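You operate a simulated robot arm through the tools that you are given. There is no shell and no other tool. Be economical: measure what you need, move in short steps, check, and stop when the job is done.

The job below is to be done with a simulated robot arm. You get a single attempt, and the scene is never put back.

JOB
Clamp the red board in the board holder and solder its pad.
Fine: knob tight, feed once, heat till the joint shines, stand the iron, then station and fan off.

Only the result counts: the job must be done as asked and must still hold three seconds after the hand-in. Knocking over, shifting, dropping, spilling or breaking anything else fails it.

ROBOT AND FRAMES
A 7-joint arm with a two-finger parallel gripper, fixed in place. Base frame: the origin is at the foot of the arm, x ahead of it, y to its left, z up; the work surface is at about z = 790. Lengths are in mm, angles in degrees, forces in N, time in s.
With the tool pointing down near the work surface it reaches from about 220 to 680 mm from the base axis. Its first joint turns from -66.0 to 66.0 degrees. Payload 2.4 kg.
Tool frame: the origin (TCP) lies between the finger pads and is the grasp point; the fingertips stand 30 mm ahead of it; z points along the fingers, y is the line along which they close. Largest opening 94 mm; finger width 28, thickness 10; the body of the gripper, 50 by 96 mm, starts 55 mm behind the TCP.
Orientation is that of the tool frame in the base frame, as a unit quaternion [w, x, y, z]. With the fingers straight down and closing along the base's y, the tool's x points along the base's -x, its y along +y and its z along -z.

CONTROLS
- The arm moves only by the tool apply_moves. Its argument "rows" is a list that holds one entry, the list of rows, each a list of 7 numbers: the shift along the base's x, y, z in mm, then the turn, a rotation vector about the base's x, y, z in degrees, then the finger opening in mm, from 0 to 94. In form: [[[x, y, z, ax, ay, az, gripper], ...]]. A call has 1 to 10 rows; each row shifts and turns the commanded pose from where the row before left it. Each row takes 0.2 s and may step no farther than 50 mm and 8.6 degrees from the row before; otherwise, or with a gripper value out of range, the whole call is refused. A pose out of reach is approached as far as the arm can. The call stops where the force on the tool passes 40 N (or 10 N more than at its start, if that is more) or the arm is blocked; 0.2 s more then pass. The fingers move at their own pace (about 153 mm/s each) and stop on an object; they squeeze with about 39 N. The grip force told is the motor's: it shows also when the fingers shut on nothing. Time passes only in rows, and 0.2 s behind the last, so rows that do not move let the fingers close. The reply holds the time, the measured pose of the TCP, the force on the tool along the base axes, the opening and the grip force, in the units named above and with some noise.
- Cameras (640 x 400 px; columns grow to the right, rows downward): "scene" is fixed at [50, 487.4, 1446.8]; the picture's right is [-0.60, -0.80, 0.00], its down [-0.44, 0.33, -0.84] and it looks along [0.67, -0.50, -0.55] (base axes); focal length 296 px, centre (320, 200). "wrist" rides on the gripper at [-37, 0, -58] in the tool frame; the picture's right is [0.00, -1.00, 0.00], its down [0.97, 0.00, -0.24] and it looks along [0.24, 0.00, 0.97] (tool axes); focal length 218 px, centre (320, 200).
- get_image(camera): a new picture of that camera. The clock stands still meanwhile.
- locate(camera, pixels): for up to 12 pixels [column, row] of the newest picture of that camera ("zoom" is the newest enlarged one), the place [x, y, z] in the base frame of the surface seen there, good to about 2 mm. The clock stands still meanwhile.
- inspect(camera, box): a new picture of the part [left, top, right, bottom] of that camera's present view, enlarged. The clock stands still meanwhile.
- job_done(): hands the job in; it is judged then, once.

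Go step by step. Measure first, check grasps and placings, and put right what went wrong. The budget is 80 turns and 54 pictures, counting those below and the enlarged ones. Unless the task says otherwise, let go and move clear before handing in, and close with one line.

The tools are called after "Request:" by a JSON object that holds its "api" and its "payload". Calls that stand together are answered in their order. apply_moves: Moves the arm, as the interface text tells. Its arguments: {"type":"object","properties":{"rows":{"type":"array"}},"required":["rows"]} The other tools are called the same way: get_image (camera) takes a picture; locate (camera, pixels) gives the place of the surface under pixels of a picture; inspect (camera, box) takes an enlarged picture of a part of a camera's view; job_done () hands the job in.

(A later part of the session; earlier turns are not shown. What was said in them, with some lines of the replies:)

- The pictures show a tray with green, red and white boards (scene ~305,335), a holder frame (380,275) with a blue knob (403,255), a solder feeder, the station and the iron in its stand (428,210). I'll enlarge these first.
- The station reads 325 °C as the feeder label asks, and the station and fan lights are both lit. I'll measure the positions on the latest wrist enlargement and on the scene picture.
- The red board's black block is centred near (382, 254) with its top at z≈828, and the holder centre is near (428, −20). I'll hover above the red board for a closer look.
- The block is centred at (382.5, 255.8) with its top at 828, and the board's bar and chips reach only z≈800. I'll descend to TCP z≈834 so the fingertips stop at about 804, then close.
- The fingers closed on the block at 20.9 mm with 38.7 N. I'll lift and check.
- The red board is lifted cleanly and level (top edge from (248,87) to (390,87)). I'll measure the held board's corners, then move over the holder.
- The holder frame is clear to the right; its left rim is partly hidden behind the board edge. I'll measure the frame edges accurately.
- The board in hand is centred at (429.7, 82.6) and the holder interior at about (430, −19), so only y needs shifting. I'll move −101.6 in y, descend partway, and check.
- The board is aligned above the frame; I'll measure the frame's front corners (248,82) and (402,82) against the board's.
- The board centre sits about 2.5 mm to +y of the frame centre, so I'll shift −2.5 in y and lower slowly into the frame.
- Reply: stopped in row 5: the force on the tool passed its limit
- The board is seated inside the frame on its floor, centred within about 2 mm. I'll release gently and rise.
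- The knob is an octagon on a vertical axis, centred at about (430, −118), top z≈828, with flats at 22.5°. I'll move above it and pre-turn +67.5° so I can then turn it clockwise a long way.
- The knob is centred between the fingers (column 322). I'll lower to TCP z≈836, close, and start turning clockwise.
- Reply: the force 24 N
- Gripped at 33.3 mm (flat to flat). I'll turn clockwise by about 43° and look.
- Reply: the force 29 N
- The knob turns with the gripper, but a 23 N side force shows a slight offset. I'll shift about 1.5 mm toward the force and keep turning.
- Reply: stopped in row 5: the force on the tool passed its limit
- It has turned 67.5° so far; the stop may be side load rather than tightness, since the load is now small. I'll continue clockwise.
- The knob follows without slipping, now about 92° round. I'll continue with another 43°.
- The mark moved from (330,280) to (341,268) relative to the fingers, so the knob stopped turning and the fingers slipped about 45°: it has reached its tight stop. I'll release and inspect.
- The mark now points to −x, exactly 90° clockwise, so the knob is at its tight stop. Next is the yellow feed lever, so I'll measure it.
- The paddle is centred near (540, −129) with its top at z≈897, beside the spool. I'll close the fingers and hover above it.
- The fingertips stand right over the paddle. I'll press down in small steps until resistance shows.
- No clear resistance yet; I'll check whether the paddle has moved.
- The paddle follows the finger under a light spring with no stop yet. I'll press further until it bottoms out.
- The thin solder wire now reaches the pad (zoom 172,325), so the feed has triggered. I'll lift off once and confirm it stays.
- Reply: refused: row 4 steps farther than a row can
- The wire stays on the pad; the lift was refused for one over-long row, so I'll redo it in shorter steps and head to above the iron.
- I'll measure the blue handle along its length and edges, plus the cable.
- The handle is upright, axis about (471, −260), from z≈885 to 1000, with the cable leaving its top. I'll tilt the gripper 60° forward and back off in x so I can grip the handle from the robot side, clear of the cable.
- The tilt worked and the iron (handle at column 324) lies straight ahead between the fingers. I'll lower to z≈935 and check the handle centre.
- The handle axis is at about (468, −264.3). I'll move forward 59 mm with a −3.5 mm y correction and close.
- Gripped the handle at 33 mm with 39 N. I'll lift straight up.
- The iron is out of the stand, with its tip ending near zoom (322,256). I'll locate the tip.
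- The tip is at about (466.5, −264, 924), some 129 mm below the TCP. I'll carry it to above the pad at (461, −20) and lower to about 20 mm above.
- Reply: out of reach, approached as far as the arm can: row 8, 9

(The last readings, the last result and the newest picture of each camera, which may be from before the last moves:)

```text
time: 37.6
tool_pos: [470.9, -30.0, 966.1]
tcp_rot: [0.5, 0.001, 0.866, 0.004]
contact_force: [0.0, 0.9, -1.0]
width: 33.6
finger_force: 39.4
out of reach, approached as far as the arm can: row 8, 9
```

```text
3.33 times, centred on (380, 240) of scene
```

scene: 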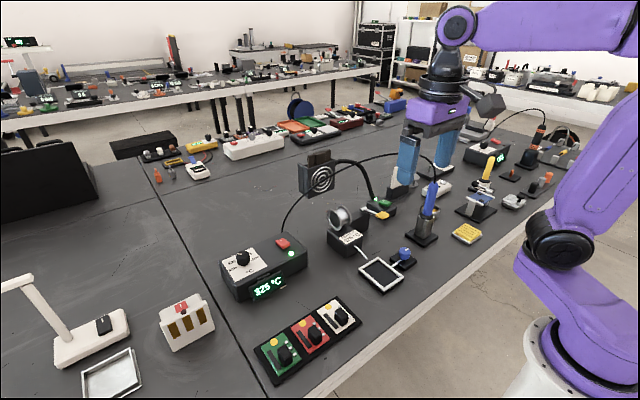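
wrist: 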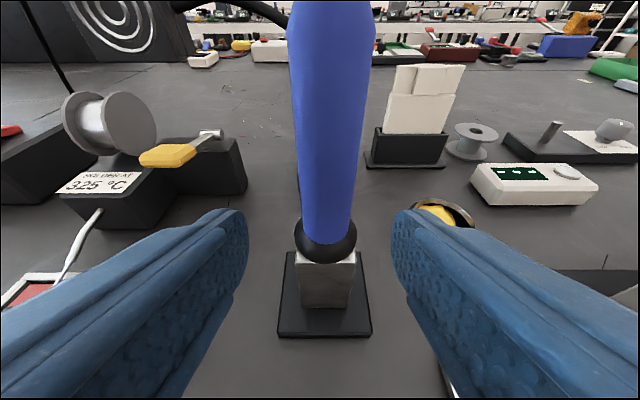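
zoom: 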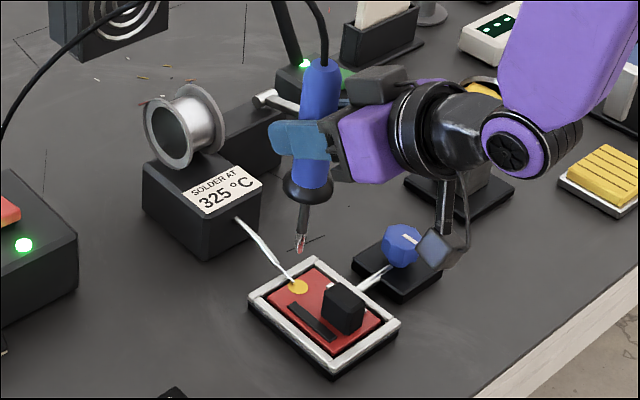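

The tilted pose bottoms out at z≈966 because the wrist is too close to the base. I'll rise, then yaw the hand +60° so the wrist sits further out; the iron stays upright.

Request:
{"api": "apply_moves", "payload": {"rows": [[[0, 0, 30, 0, 0, 0, 0], [0, 0, 30, 0, 0, 0, 0], [0, 0, 0, 0, 0, 8.571, 0], [0, 0, 0, 0, 0, 8.571, 0], [0, 0, 0, 0, 0, 8.571, 0], [0, 0, 0, 0, 0, 8.571, 0], [0, 0, 0, 0, 0, 8.571, 0], [0, 0, 0, 0, 0, 8.571, 0], [0, 0, 0, 0, 0, 8.571, 0], [0, 0, 0, 0, 0, 0, 0]]]}}

```text
time: 39.8
tool_pos: [470.9, -31.2, 1026.2]
tcp_rot: [0.433, -0.432, 0.75, 0.251]
contact_force: [-0.5, -0.1, -2.2]
width: 33.3
finger_force: 39.5
```

Yaw went fine and the TCP is at (470.9, −31.2, 1026). I'll shift over the pad, lower to about 20 mm above it and look.

Request:
{"api": "apply_moves", "payload": {"rows": [[[-8, 13, 0, 0, 0, 0, 0], [0, 0, -30, 0, 0, 0, 0], [0, 0, -30, 0, 0, 0, 0], [0, 0, -17, 0, 0, 0, 0], [0, 0, 0, 0, 0, 0, 0]]]}}

Request:
{"api": "inspect", "payload": {"camera": "scene", "box": [320, 210, 420, 290]}}

Request:
{"api": "get_image", "payload": {"camera": "wrist"}}

```text
time: 41.0
tool_pos: [461.2, -19.0, 948.7]
tcp_rot: [0.434, -0.432, 0.75, 0.251]
contact_force: [0.6, -0.2, -1.5]
width: 33.3
finger_force: 38.5
```

```text
5.00 times, centred on (370, 250) of scene
```

zoom: 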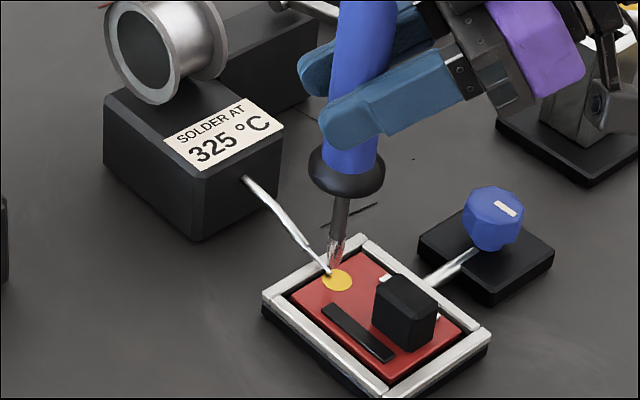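

```text
15 pictures are left
```

wrist: 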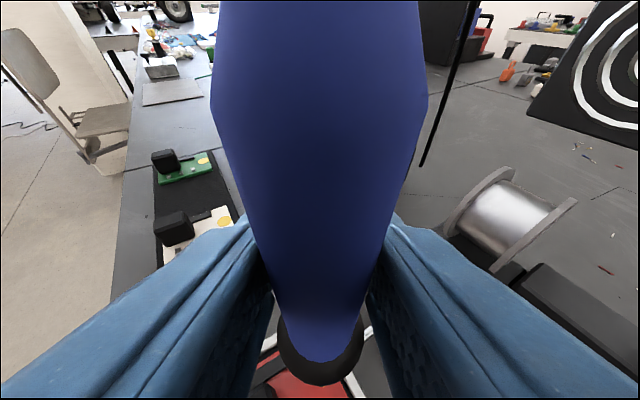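

The tip is just above the pad (zoom 336,262 vs pad 337,281). I'll locate both.

Request:
{"api": "locate", "payload": {"camera": "zoom", "pixels": [[340, 215], [338, 235], [336, 250], [335, 258], [334, 264], [337, 283], [345, 287], [330, 273], [322, 262], [300, 235]]}}

```text
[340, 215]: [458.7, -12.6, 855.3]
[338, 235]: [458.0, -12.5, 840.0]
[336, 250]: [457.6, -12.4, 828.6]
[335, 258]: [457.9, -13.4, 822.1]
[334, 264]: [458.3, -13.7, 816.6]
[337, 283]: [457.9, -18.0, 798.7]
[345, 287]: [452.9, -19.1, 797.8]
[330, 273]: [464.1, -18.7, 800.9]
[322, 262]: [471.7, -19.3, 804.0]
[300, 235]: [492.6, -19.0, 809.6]
```

The tip axis is at about (460, −15, 815) and the pad centre at (461, −19.3). I'll shift −4 in y and lower slowly to touch.

Request:
{"api": "apply_moves", "payload": {"rows": [[[0.5, -4, 0, 0, 0, 0, 0], [0, 0, -8, 0, 0, 0, 0], [0, 0, -4, 0, 0, 0, 0], [0, 0, -2, 0, 0, 0, 0], [0, 0, 0, 0, 0, 0, 0]]]}}

Request:
{"api": "inspect", "payload": {"camera": "scene", "box": [350, 230, 410, 280]}}

```text
time: 42.2
tool_pos: [461.3, -22.0, 934.2]
tcp_rot: [0.434, -0.432, 0.75, 0.251]
contact_force: [1.4, 0.1, -1.6]
width: 33.5
finger_force: 38.8
```

```text
8.00 times, centred on (380, 255) of scene
```

zoom: 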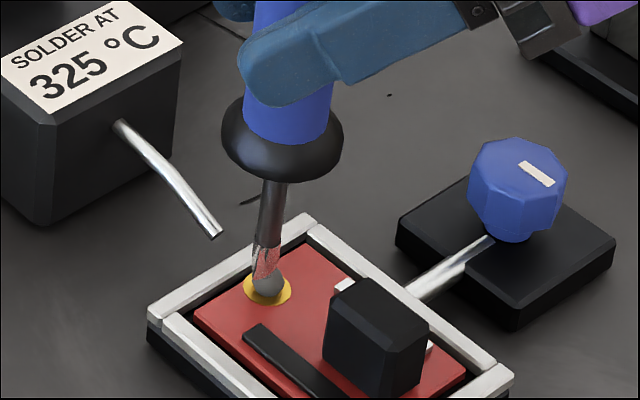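

The wire has melted to a dull grey blob (zoom 268,283) under the tip. I'll hold about 1 s and check for shine.

Request:
{"api": "apply_moves", "payload": {"rows": [[[0, 0, 0, 0, 0, 0, 0], [0, 0, 0, 0, 0, 0, 0], [0, 0, 0, 0, 0, 0, 0]]]}}

Request:
{"api": "inspect", "payload": {"camera": "scene", "box": [350, 230, 410, 280]}}

```text
time: 43.0
tool_pos: [462.3, -21.1, 936.0]
tcp_rot: [0.434, -0.431, 0.75, 0.251]
contact_force: [0.4, 0.2, -1.6]
width: 33.2
finger_force: 38.7
```

```text
8.00 times, centred on (380, 255) of scene
```

zoom: 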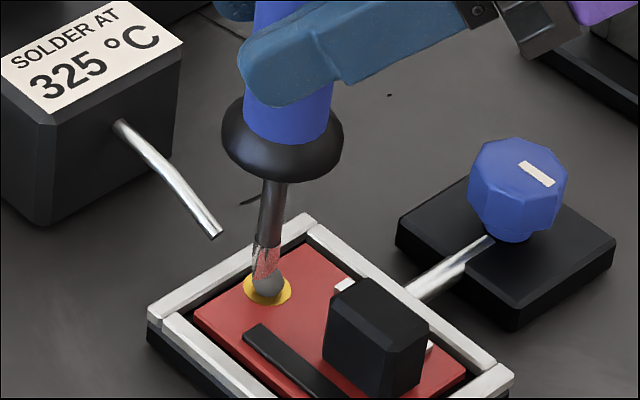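

The joint is still dull. I'll hold about 1.2 s more and look again.

Request:
{"api": "apply_moves", "payload": {"rows": [[[0, 0, 0, 0, 0, 0, 0], [0, 0, 0, 0, 0, 0, 0], [0, 0, 0, 0, 0, 0, 0], [0, 0, 0, 0, 0, 0, 0], [0, 0, 0, 0, 0, 0, 0]]]}}

Request:
{"api": "inspect", "payload": {"camera": "scene", "box": [350, 230, 410, 280]}}

```text
time: 44.2
tool_pos: [461.8, -21.9, 935.0]
tcp_rot: [0.434, -0.432, 0.75, 0.251]
contact_force: [-1.0, -0.1, -2.7]
width: 33.3
finger_force: 39.2
```

```text
8.00 times, centred on (380, 255) of scene
```

zoom: 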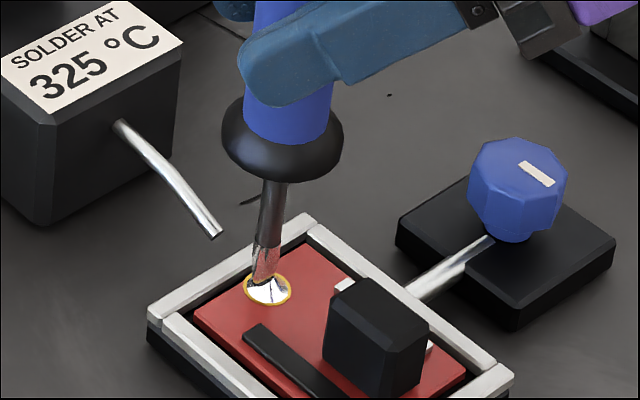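

The joint is now bright and fully wetted (zoom 268,290). I'll lift away immediately and yaw back.

Request:
{"api": "apply_moves", "payload": {"rows": [[[0, 0, 30, 0, 0, 0, 0], [0, 0, 45, 0, 0, 0, 0], [0, 0, 45, 0, 0, 0, 0], [0, -10, 0, 0, 0, -8.571, 0], [0, -20, 0, 0, 0, -8.571, 0], [0, -30, 0, 0, 0, -8.571, 0], [0, -30, 0, 0, 0, -8.571, 0], [0, -30, 0, 0, 0, -8.571, 0], [0, -30, 0, 0, 0, -8.571, 0], [0, -30, 0, 0, 0, -8.571, 0]]]}}

Request:
{"api": "apply_moves", "payload": {"rows": [[[3, -32, 0, 0, 0, 0, 0], [3, -31, 0, 0, 0, 0, 0], [0, 0, 0, 0, 0, 0, 0], [0, 0, 0, 0, 0, 0, 0]]]}}

Request:
{"api": "inspect", "payload": {"camera": "scene", "box": [380, 140, 480, 240]}}

```text
time: 46.4
tool_pos: [462.5, -200.9, 1055.6]
tcp_rot: [0.501, 0.003, 0.865, -0.001]
contact_force: [-0.7, 0.3, -0.9]
width: 33.2
finger_force: 38.9
```

```text
time: 47.4
tool_pos: [468.9, -264.7, 1054.8]
tcp_rot: [0.501, 0.001, 0.865, 0.001]
contact_force: [0.7, 0.5, -1.2]
width: 33.3
finger_force: 38.5
```

```text
4.00 times, centred on (430, 190) of scene
```

zoom: 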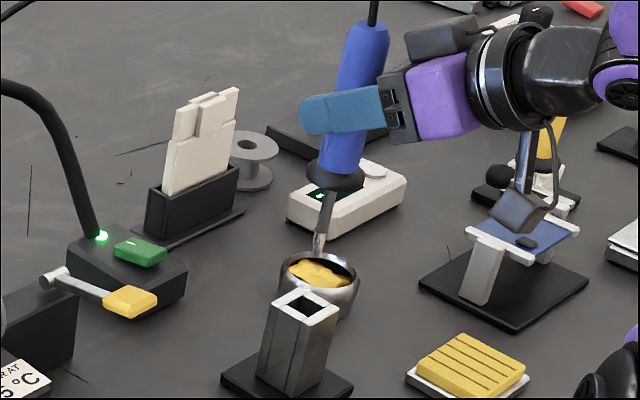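

The pose matches the lift-out pose within noise. I'll check the tip against the socket opening.

Request:
{"api": "locate", "payload": {"camera": "zoom", "pixels": [[320, 238], [319, 246], [322, 230], [273, 303], [305, 292], [337, 304], [308, 322], [290, 298], [320, 298], [322, 313], [290, 312]]}}

```text
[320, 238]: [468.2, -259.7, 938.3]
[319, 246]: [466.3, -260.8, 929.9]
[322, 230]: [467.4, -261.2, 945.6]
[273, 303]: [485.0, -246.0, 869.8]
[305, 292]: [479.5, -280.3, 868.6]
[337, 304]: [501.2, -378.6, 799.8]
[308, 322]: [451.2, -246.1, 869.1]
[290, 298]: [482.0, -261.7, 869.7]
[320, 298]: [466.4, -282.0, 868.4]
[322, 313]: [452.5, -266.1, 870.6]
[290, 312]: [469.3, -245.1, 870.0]
```

The socket centre is (467.5, −264) and the tip axis about (469, −262.5). I'll correct by (−1.2, −1.5) and lower into the stand.

Request:
{"api": "apply_moves", "payload": {"rows": [[[-1.2, -1.5, 0, 0, 0, 0, 0], [0, 0, -40, 0, 0, 0, 0], [0, 0, -35, 0, 0, 0, 0], [0, 0, -25, 0, 0, 0, 0], [0, 0, -12, 0, 0, 0, 0], [0, 0, -3, 0, 0, 0, 0], [0, 0, -2, 0, 0, 0, 0], [0, 0, 0, 0, 0, 0, 0]]]}}

Request:
{"api": "inspect", "payload": {"camera": "scene", "box": [380, 160, 480, 250]}}

```text
time: 49.2
tool_pos: [468.0, -266.8, 938.5]
tcp_rot: [0.502, 0.001, 0.865, 0.0]
contact_force: [0.3, -0.4, -1.4]
width: 33.5
finger_force: 38.4
```

```text
4.44 times, centred on (430, 205) of scene
```

zoom: 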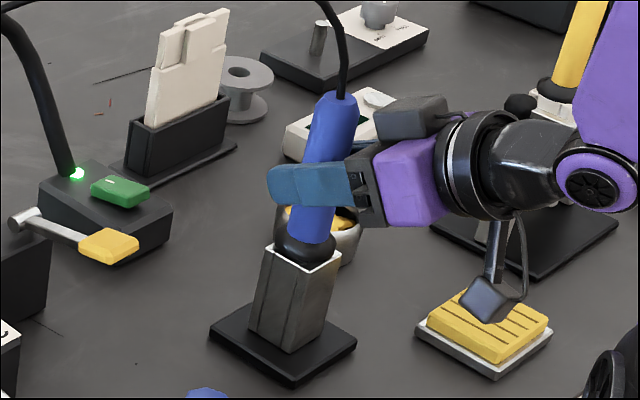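

The iron is in the socket, but its weight still hangs on the hand (−1.4 N). I'll lower in 1 mm steps until it seats.

Request:
{"api": "apply_moves", "payload": {"rows": [[[0, 0, -1, 0, 0, 0, 0], [0, 0, -1, 0, 0, 0, 0], [0, 0, -1, 0, 0, 0, 0], [0, 0, 0, 0, 0, 0, 0]]]}}

```text
time: 50.2
tool_pos: [467.5, -266.6, 935.6]
tcp_rot: [0.501, 0.001, 0.865, 0.0]
contact_force: [-0.4, -0.3, -1.5]
width: 33.6
finger_force: 39.4
```

Request:
{"api": "apply_moves", "payload": {"rows": [[[0, 0, -1, 0, 0, 0, 0], [0, 0, -1, 0, 0, 0, 0], [0, 0, 0, 0, 0, 0, 0]]]}}

```text
time: 51.0
tool_pos: [467.6, -265.8, 933.9]
tcp_rot: [0.502, 0.001, 0.865, -0.001]
contact_force: [-7.6, 3.8, 12.9]
width: 33.4
finger_force: 38.4
```

Upward force of 12.9 N shows it is seated. I'll open and withdraw straight back along −x.

Request:
{"api": "apply_moves", "payload": {"rows": [[[0, 0, 0.7, 0, 0, 0, 0], [0, 0, 0, 0, 0, 0, 60], [0, 0, 0, 0, 0, 0, 60], [-20, 0, 0, 0, 0, 0, 60], [-35, 0, 0, 0, 0, 0, 60], [-30, 0, 0, 0, 0, 0, 60], [0, 0, 40, 0, 0, 0, 60], [0, 0, 40, 0, 0, 0, 60], [0, 0, 0, 0, 0, 0, 60]]]}}

Request:
{"api": "get_image", "payload": {"camera": "scene"}}

```text
time: 53.0
tool_pos: [384.5, -266.3, 1014.2]
tcp_rot: [0.501, 0.001, 0.865, 0.0]
contact_force: [-0.6, 0.1, -0.7]
width: 60.2
finger_force: 0.0
```

```text
9 pictures are left
```

scene: 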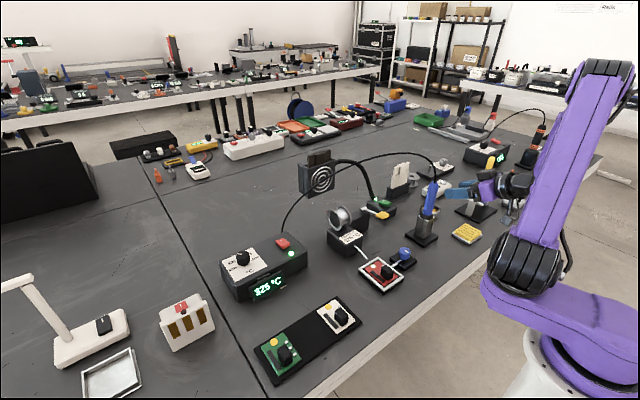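

The iron stands in its holder and everything else is in place. Now the switches: I'll inspect the red (282,243) and green (383,202) rockers.

Request:
{"api": "inspect", "payload": {"camera": "scene", "box": [265, 185, 401, 270]}}

```text
4.71 times, centred on (333, 228) of scene
```

zoom: 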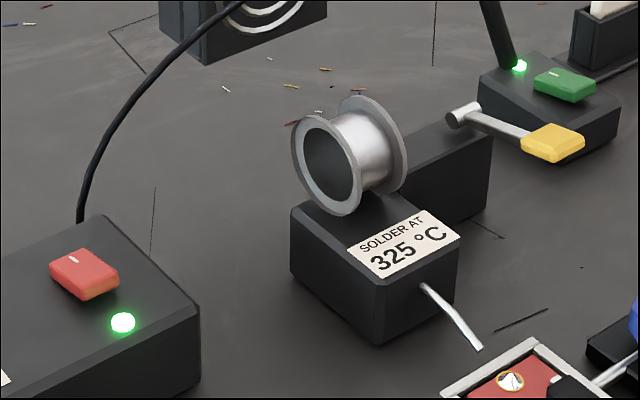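

Request:
{"api": "locate", "payload": {"camera": "zoom", "pixels": [[72, 256], [84, 266], [97, 279], [58, 262], [108, 278], [80, 250], [95, 292], [548, 76], [562, 84], [580, 90], [560, 70], [570, 98]]}}

```text
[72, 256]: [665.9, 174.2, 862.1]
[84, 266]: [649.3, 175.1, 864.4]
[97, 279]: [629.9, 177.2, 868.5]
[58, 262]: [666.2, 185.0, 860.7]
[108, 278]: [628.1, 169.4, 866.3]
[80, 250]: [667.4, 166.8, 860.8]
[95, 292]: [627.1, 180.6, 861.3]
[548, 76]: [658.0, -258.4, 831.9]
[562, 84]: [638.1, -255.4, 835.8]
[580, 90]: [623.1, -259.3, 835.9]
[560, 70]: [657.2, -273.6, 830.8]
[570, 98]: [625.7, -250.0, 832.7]
```

Both rockers have their marked +x end pressed (on), so the raised −x ends are the off side: red near (630, 176, 868), green near (624, −258, 836). I'll check the fan hose position for clearance before moving in.

Request:
{"api": "locate", "payload": {"camera": "zoom", "pixels": [[512, 58], [503, 35], [490, 8], [520, 66], [485, 75], [620, 100], [460, 112], [560, 135], [590, 10], [300, 20]]}}

Request:
{"api": "locate", "payload": {"camera": "scene", "pixels": [[372, 188], [364, 170], [350, 162], [335, 162], [318, 178], [318, 156], [397, 175], [405, 165], [410, 156], [380, 155], [340, 170]]}}

Request:
{"api": "apply_moves", "payload": {"rows": [[[0, 0, 35, 0, 8.571, 0, 0], [0, 0, 35, 0, 8.571, 0, 0], [0, 0, 35, 0, 8.571, 0, 0], [0, 0, 35, 0, 8.571, 0, 0], [0, 0, 5, 0, 8.571, 0, 0], [0, 0, 5, 0, 8.571, 0, 0], [0, 0, 0, 0, 8.571, 0, 0], [0, 0, 0, 0, 0, 0, 0]]]}}

```text
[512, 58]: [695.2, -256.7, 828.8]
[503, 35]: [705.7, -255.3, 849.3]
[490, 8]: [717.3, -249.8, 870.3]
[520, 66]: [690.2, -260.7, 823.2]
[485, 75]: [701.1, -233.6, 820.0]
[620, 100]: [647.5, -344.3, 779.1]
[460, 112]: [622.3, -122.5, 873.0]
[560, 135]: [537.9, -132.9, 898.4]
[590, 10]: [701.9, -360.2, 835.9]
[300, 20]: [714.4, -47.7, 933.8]
```

```text
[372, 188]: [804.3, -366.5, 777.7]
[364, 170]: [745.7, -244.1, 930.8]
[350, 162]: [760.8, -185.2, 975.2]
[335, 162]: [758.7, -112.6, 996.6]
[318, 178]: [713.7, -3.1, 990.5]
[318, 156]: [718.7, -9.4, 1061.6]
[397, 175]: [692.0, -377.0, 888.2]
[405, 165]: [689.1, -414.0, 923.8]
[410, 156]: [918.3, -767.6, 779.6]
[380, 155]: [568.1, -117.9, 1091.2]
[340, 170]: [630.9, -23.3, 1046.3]
```

```text
time: 54.8
tool_pos: [383.4, -267.1, 1163.6]
tcp_rot: [0.0, 0.0, 1.0, -0.001]
contact_force: [0.3, -0.5, 0.2]
width: 0.0
finger_force: 32.9
```

The hose and cable are clear of the path. Vertical again at z≈1164, I'll pass over the iron to above the green rocker's raised end and descend.

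Request:
{"api": "apply_moves", "payload": {"rows": [[[47, 1.6, 0, 0, 0, 0, 0], [47, 1.6, 0, 0, 0, 0, 0], [47, 1.6, 0, 0, 0, 0, 0], [47, 1.6, 0, 0, 0, 0, 0], [46, 1.6, 0, 0, 0, 0, 0], [0, 0, -50, 0, 0, 0, 0], [0, 0, -50, 0, 0, 0, 0], [0, 0, -50, 0, 0, 0, 0], [0, 0, -50, 0, 0, 0, 0], [0, 0, -50, 0, 0, 0, 0]]]}}

Request:
{"api": "get_image", "payload": {"camera": "wrist"}}

```text
time: 57.0
tool_pos: [586.4, -256.9, 914.0]
tcp_rot: [0.002, 0.001, 1.0, 0.0]
contact_force: [-0.8, -0.3, -0.1]
width: 0.2
finger_force: 33.4
out of reach, approached as far as the arm can: row 5
```

```text
7 pictures are left
```

wrist: 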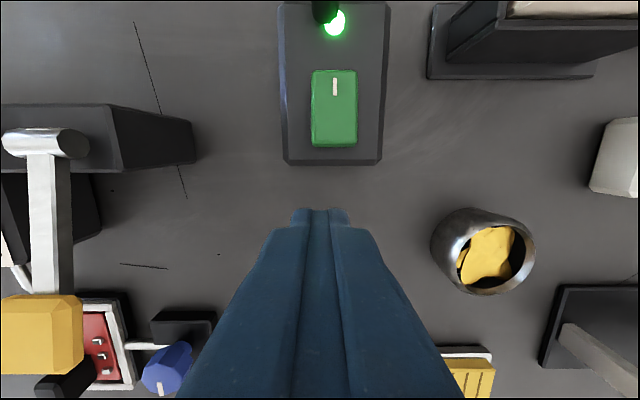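

The move stopped short in x at 586 (reach at height). I'll locate the green rocker's near end (334,138) from here.

Request:
{"api": "locate", "payload": {"camera": "wrist", "pixels": [[334, 142], [334, 130], [334, 110], [334, 80], [315, 120], [355, 120], [334, 155]]}}

Request:
{"api": "apply_moves", "payload": {"rows": [[[16, 0, -15, 0, 0, 0, 0], [16, -1.5, -13, 0, 0, 0, 0], [0, 0, 0, 0, 0, 0, 0]]]}}

```text
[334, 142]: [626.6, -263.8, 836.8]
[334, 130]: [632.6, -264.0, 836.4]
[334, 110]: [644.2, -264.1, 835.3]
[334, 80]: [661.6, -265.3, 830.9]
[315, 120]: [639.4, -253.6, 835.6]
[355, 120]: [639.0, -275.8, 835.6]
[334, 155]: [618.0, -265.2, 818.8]
```

```text
time: 57.8
tool_pos: [620.3, -257.1, 886.6]
tcp_rot: [0.002, 0.003, 1.0, -0.002]
contact_force: [-0.3, 0.7, 0.3]
width: 0.0
finger_force: 33.2
```

The rocker is centred at y≈−264.3 with its near end at x≈625, z≈837. I'll shift −6.5 in y and press down.

Request:
{"api": "apply_moves", "payload": {"rows": [[[1, -6.5, -10, 0, 0, 0, 0], [0, 0, -7, 0, 0, 0, 0], [0, 0, -3, 0, 0, 0, 0], [0, 0, -2, 0, 0, 0, 0], [0, 0, -2, 0, 0, 0, 0], [0, 0, -2, 0, 0, 0, 0], [0, 0, 0, 0, 0, 0, 0]]]}}

Request:
{"api": "get_image", "payload": {"camera": "wrist"}}

```text
time: 59.4
tool_pos: [622.2, -264.2, 862.1]
tcp_rot: [0.003, 0.001, 1.0, -0.002]
contact_force: [-14.4, 7.4, 35.4]
width: 0.1
finger_force: 32.5
```

```text
6 pictures are left
```

wrist: 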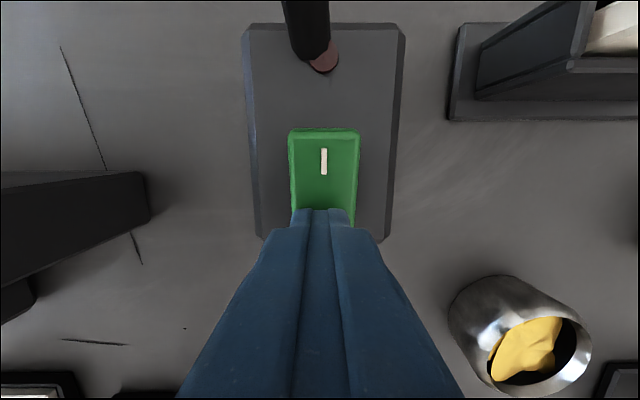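

The fan light is out with the rocker flipped, so the fan is off. I'll retreat up and back over the iron, and check the cable near the station.

Request:
{"api": "locate", "payload": {"camera": "zoom", "pixels": [[80, 218], [84, 190], [92, 165], [110, 125], [140, 82], [200, 35], [122, 322], [150, 300]]}}

Request:
{"api": "apply_moves", "payload": {"rows": [[[0, 0, 20, 0, 0, 0, 0], [-10, 0, 45, 0, 0, 0, 0], [-20, 0, 45, 0, 0, 0, 0], [-10, 0, 48, 0, 0, 0, 0], [0, 0, 48, 0, 0, 0, 0], [0, 0, 48, 0, 0, 0, 0], [0, 0, 48, 0, 0, 0, 0], [-45, 0, 0, 0, 0, 0, 0], [-49, 0, 0, 0, 0, 0, 0], [-49, 0, 0, 0, 0, 0, 0]]]}}

```text
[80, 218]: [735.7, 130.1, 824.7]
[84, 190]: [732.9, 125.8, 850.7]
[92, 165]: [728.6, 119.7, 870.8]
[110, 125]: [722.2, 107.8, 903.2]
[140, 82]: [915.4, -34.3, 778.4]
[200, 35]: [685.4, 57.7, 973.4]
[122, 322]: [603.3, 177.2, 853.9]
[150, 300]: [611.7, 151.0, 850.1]
```

```text
time: 61.6
tool_pos: [437.3, -264.8, 1159.9]
tcp_rot: [0.002, 0.001, 1.0, -0.001]
contact_force: [0.0, 0.3, 0.1]
width: 0.2
finger_force: 33.4
```

The station cable is well behind the switch (x>685). I'll sweep across at height to y≈176.

Request:
{"api": "apply_moves", "payload": {"rows": [[[-10, 48, 0, 0, 0, 0, 0], [-10, 48, 0, 0, 0, 0, 0], [0, 49, 0, 0, 0, 0, 0], [0, 49, 0, 0, 0, 0, 0], [0, 49, 0, 0, 0, 0, 0], [0, 49, 0, 0, 0, 0, 0], [0, 49, 0, 0, 0, 0, 0], [0, 49, 0, 0, 0, 0, 0], [0, 49, 0, 0, 0, 0, 0], [0, 0, 0, 0, 0, 0, 0]]]}}

Request:
{"api": "apply_moves", "payload": {"rows": [[[45, 0, -20, 0, 0, 0, 0], [45, 0, -20, 0, 0, 0, 0], [40, 1, -25, 0, 0, 0, 0], [30, 1, -40, 0, 0, 0, 0], [20, 0, -45, 0, 0, 0, 0], [0, 0, -45, 0, 0, 0, 0], [0, 0, 0, 0, 0, 0, 0]]]}}

Request:
{"api": "get_image", "payload": {"camera": "wrist"}}

```text
time: 63.8
tool_pos: [421.1, 176.2, 1161.6]
tcp_rot: [0.002, 0.001, 1.0, -0.002]
contact_force: [-0.1, 0.1, -0.1]
width: 0.0
finger_force: 33.1
```

```text
time: 65.4
tool_pos: [600.7, 175.0, 968.1]
tcp_rot: [0.001, 0.001, 1.0, 0.0]
contact_force: [0.8, 0.0, -0.5]
width: 0.0
finger_force: 32.8
```

```text
5 pictures are left
```

wrist: 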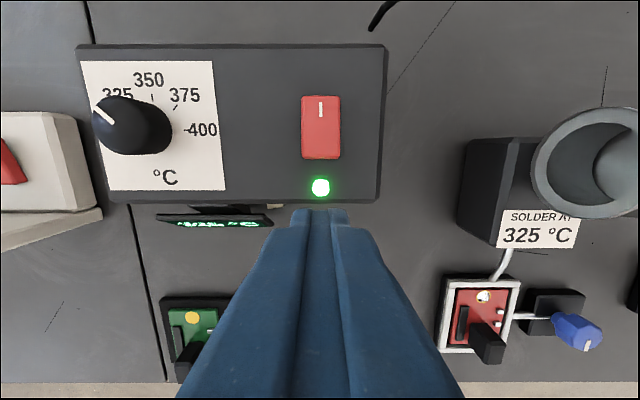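

The red rocker spans (321,97)–(321,158) straight ahead. I'll locate its raised near end.

Request:
{"api": "locate", "payload": {"camera": "wrist", "pixels": [[321, 155], [321, 145], [321, 125], [321, 102], [305, 140], [337, 140], [321, 186], [321, 170], [482, 297]]}}

```text
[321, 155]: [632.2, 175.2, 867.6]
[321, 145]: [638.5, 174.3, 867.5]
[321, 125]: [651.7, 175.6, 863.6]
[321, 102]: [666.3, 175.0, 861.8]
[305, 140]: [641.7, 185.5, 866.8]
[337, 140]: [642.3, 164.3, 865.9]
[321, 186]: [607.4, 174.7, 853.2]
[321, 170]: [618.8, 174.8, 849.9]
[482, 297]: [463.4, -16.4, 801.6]
```

The near end is at x≈630, z≈867.6. I'll move to x≈627 and press about 5 mm as with the fan.

Request:
{"api": "apply_moves", "payload": {"rows": [[[13, 0, -25, 0, 0, 0, 0], [13, 0, -25, 0, 0, 0, 0], [0, 0, -14, 0, 0, 0, 0], [0, 0, -4, 0, 0, 0, 0], [0, 0, -3, 0, 0, 0, 0], [0, 0, -2, 0, 0, 0, 0], [0, 0, -2, 0, 0, 0, 0], [0, 0, 0, 0, 0, 0, 0]]]}}

Request:
{"api": "get_image", "payload": {"camera": "scene"}}

```text
time: 67.2
tool_pos: [625.5, 177.5, 891.5]
tcp_rot: [0.002, 0.002, 1.0, -0.001]
contact_force: [-9.1, -3.2, 14.9]
width: 0.2
finger_force: 33.3
```

```text
4 pictures are left
```

scene: 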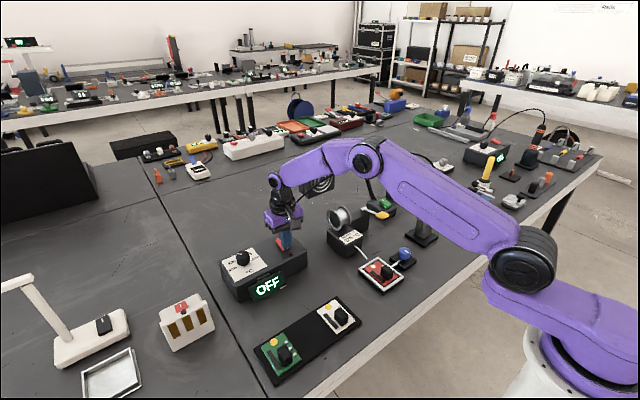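

The display reads OFF at (269,286), so the station is off. I'll lift clear and take a last look at everything.

Request:
{"api": "apply_moves", "payload": {"rows": [[[0, 0, 20, 0, 0, 0, 0], [-15, 0, 45, 0, 0, 0, 0], [-20, 0, 45, 0, 0, 0, 0], [-40, 0, 30, 0, 0, 0, 0], [-45, 0, 20, 0, 0, 0, 0], [-45, 0, 20, 0, 0, 0, 0], [0, 0, 0, 0, 0, 0, 0]]]}}

Request:
{"api": "inspect", "payload": {"camera": "scene", "box": [215, 170, 455, 320]}}

Request:
{"api": "inspect", "payload": {"camera": "scene", "box": [340, 160, 460, 300]}}

```text
time: 68.8
tool_pos: [460.4, 176.9, 1076.3]
tcp_rot: [0.002, 0.0, 1.0, -0.001]
contact_force: [-0.4, -0.1, -0.5]
width: 0.1
finger_force: 32.7
```

```text
2.67 times, centred on (335, 245) of scene
```

zoom: 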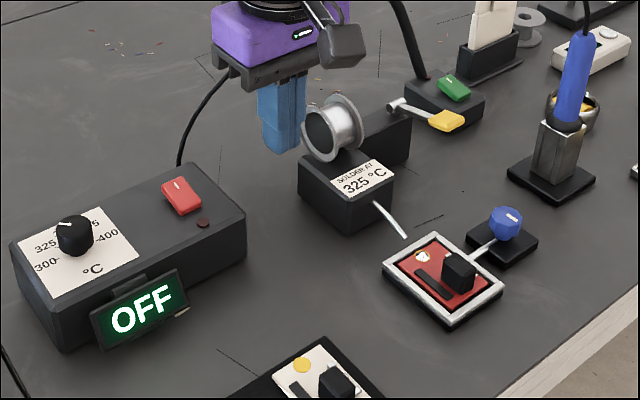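

```text
2.86 times, centred on (400, 230) of scene
```

zoom: 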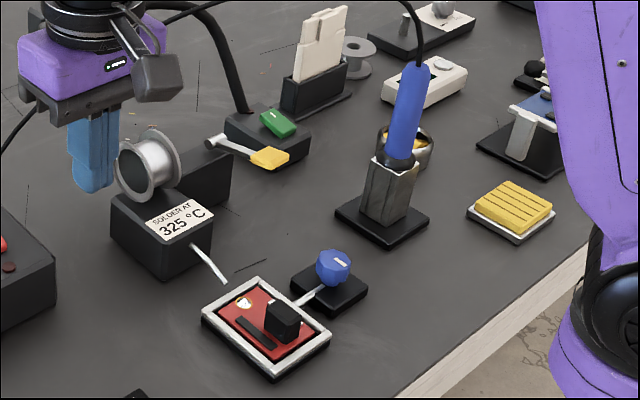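

The last pictures show a shiny joint, the knob mark still at the tight stop, the iron standing, the station reading OFF and both lights out. The arm is clear, so I'm handing in.

Request:
{"api": "job_done", "payload": {}}

```text
The job is handed in.
```

The red board is clamped with the knob at its tight stop, fed once and soldered to a shiny joint; the iron is back in its stand, and the station and fan are off.
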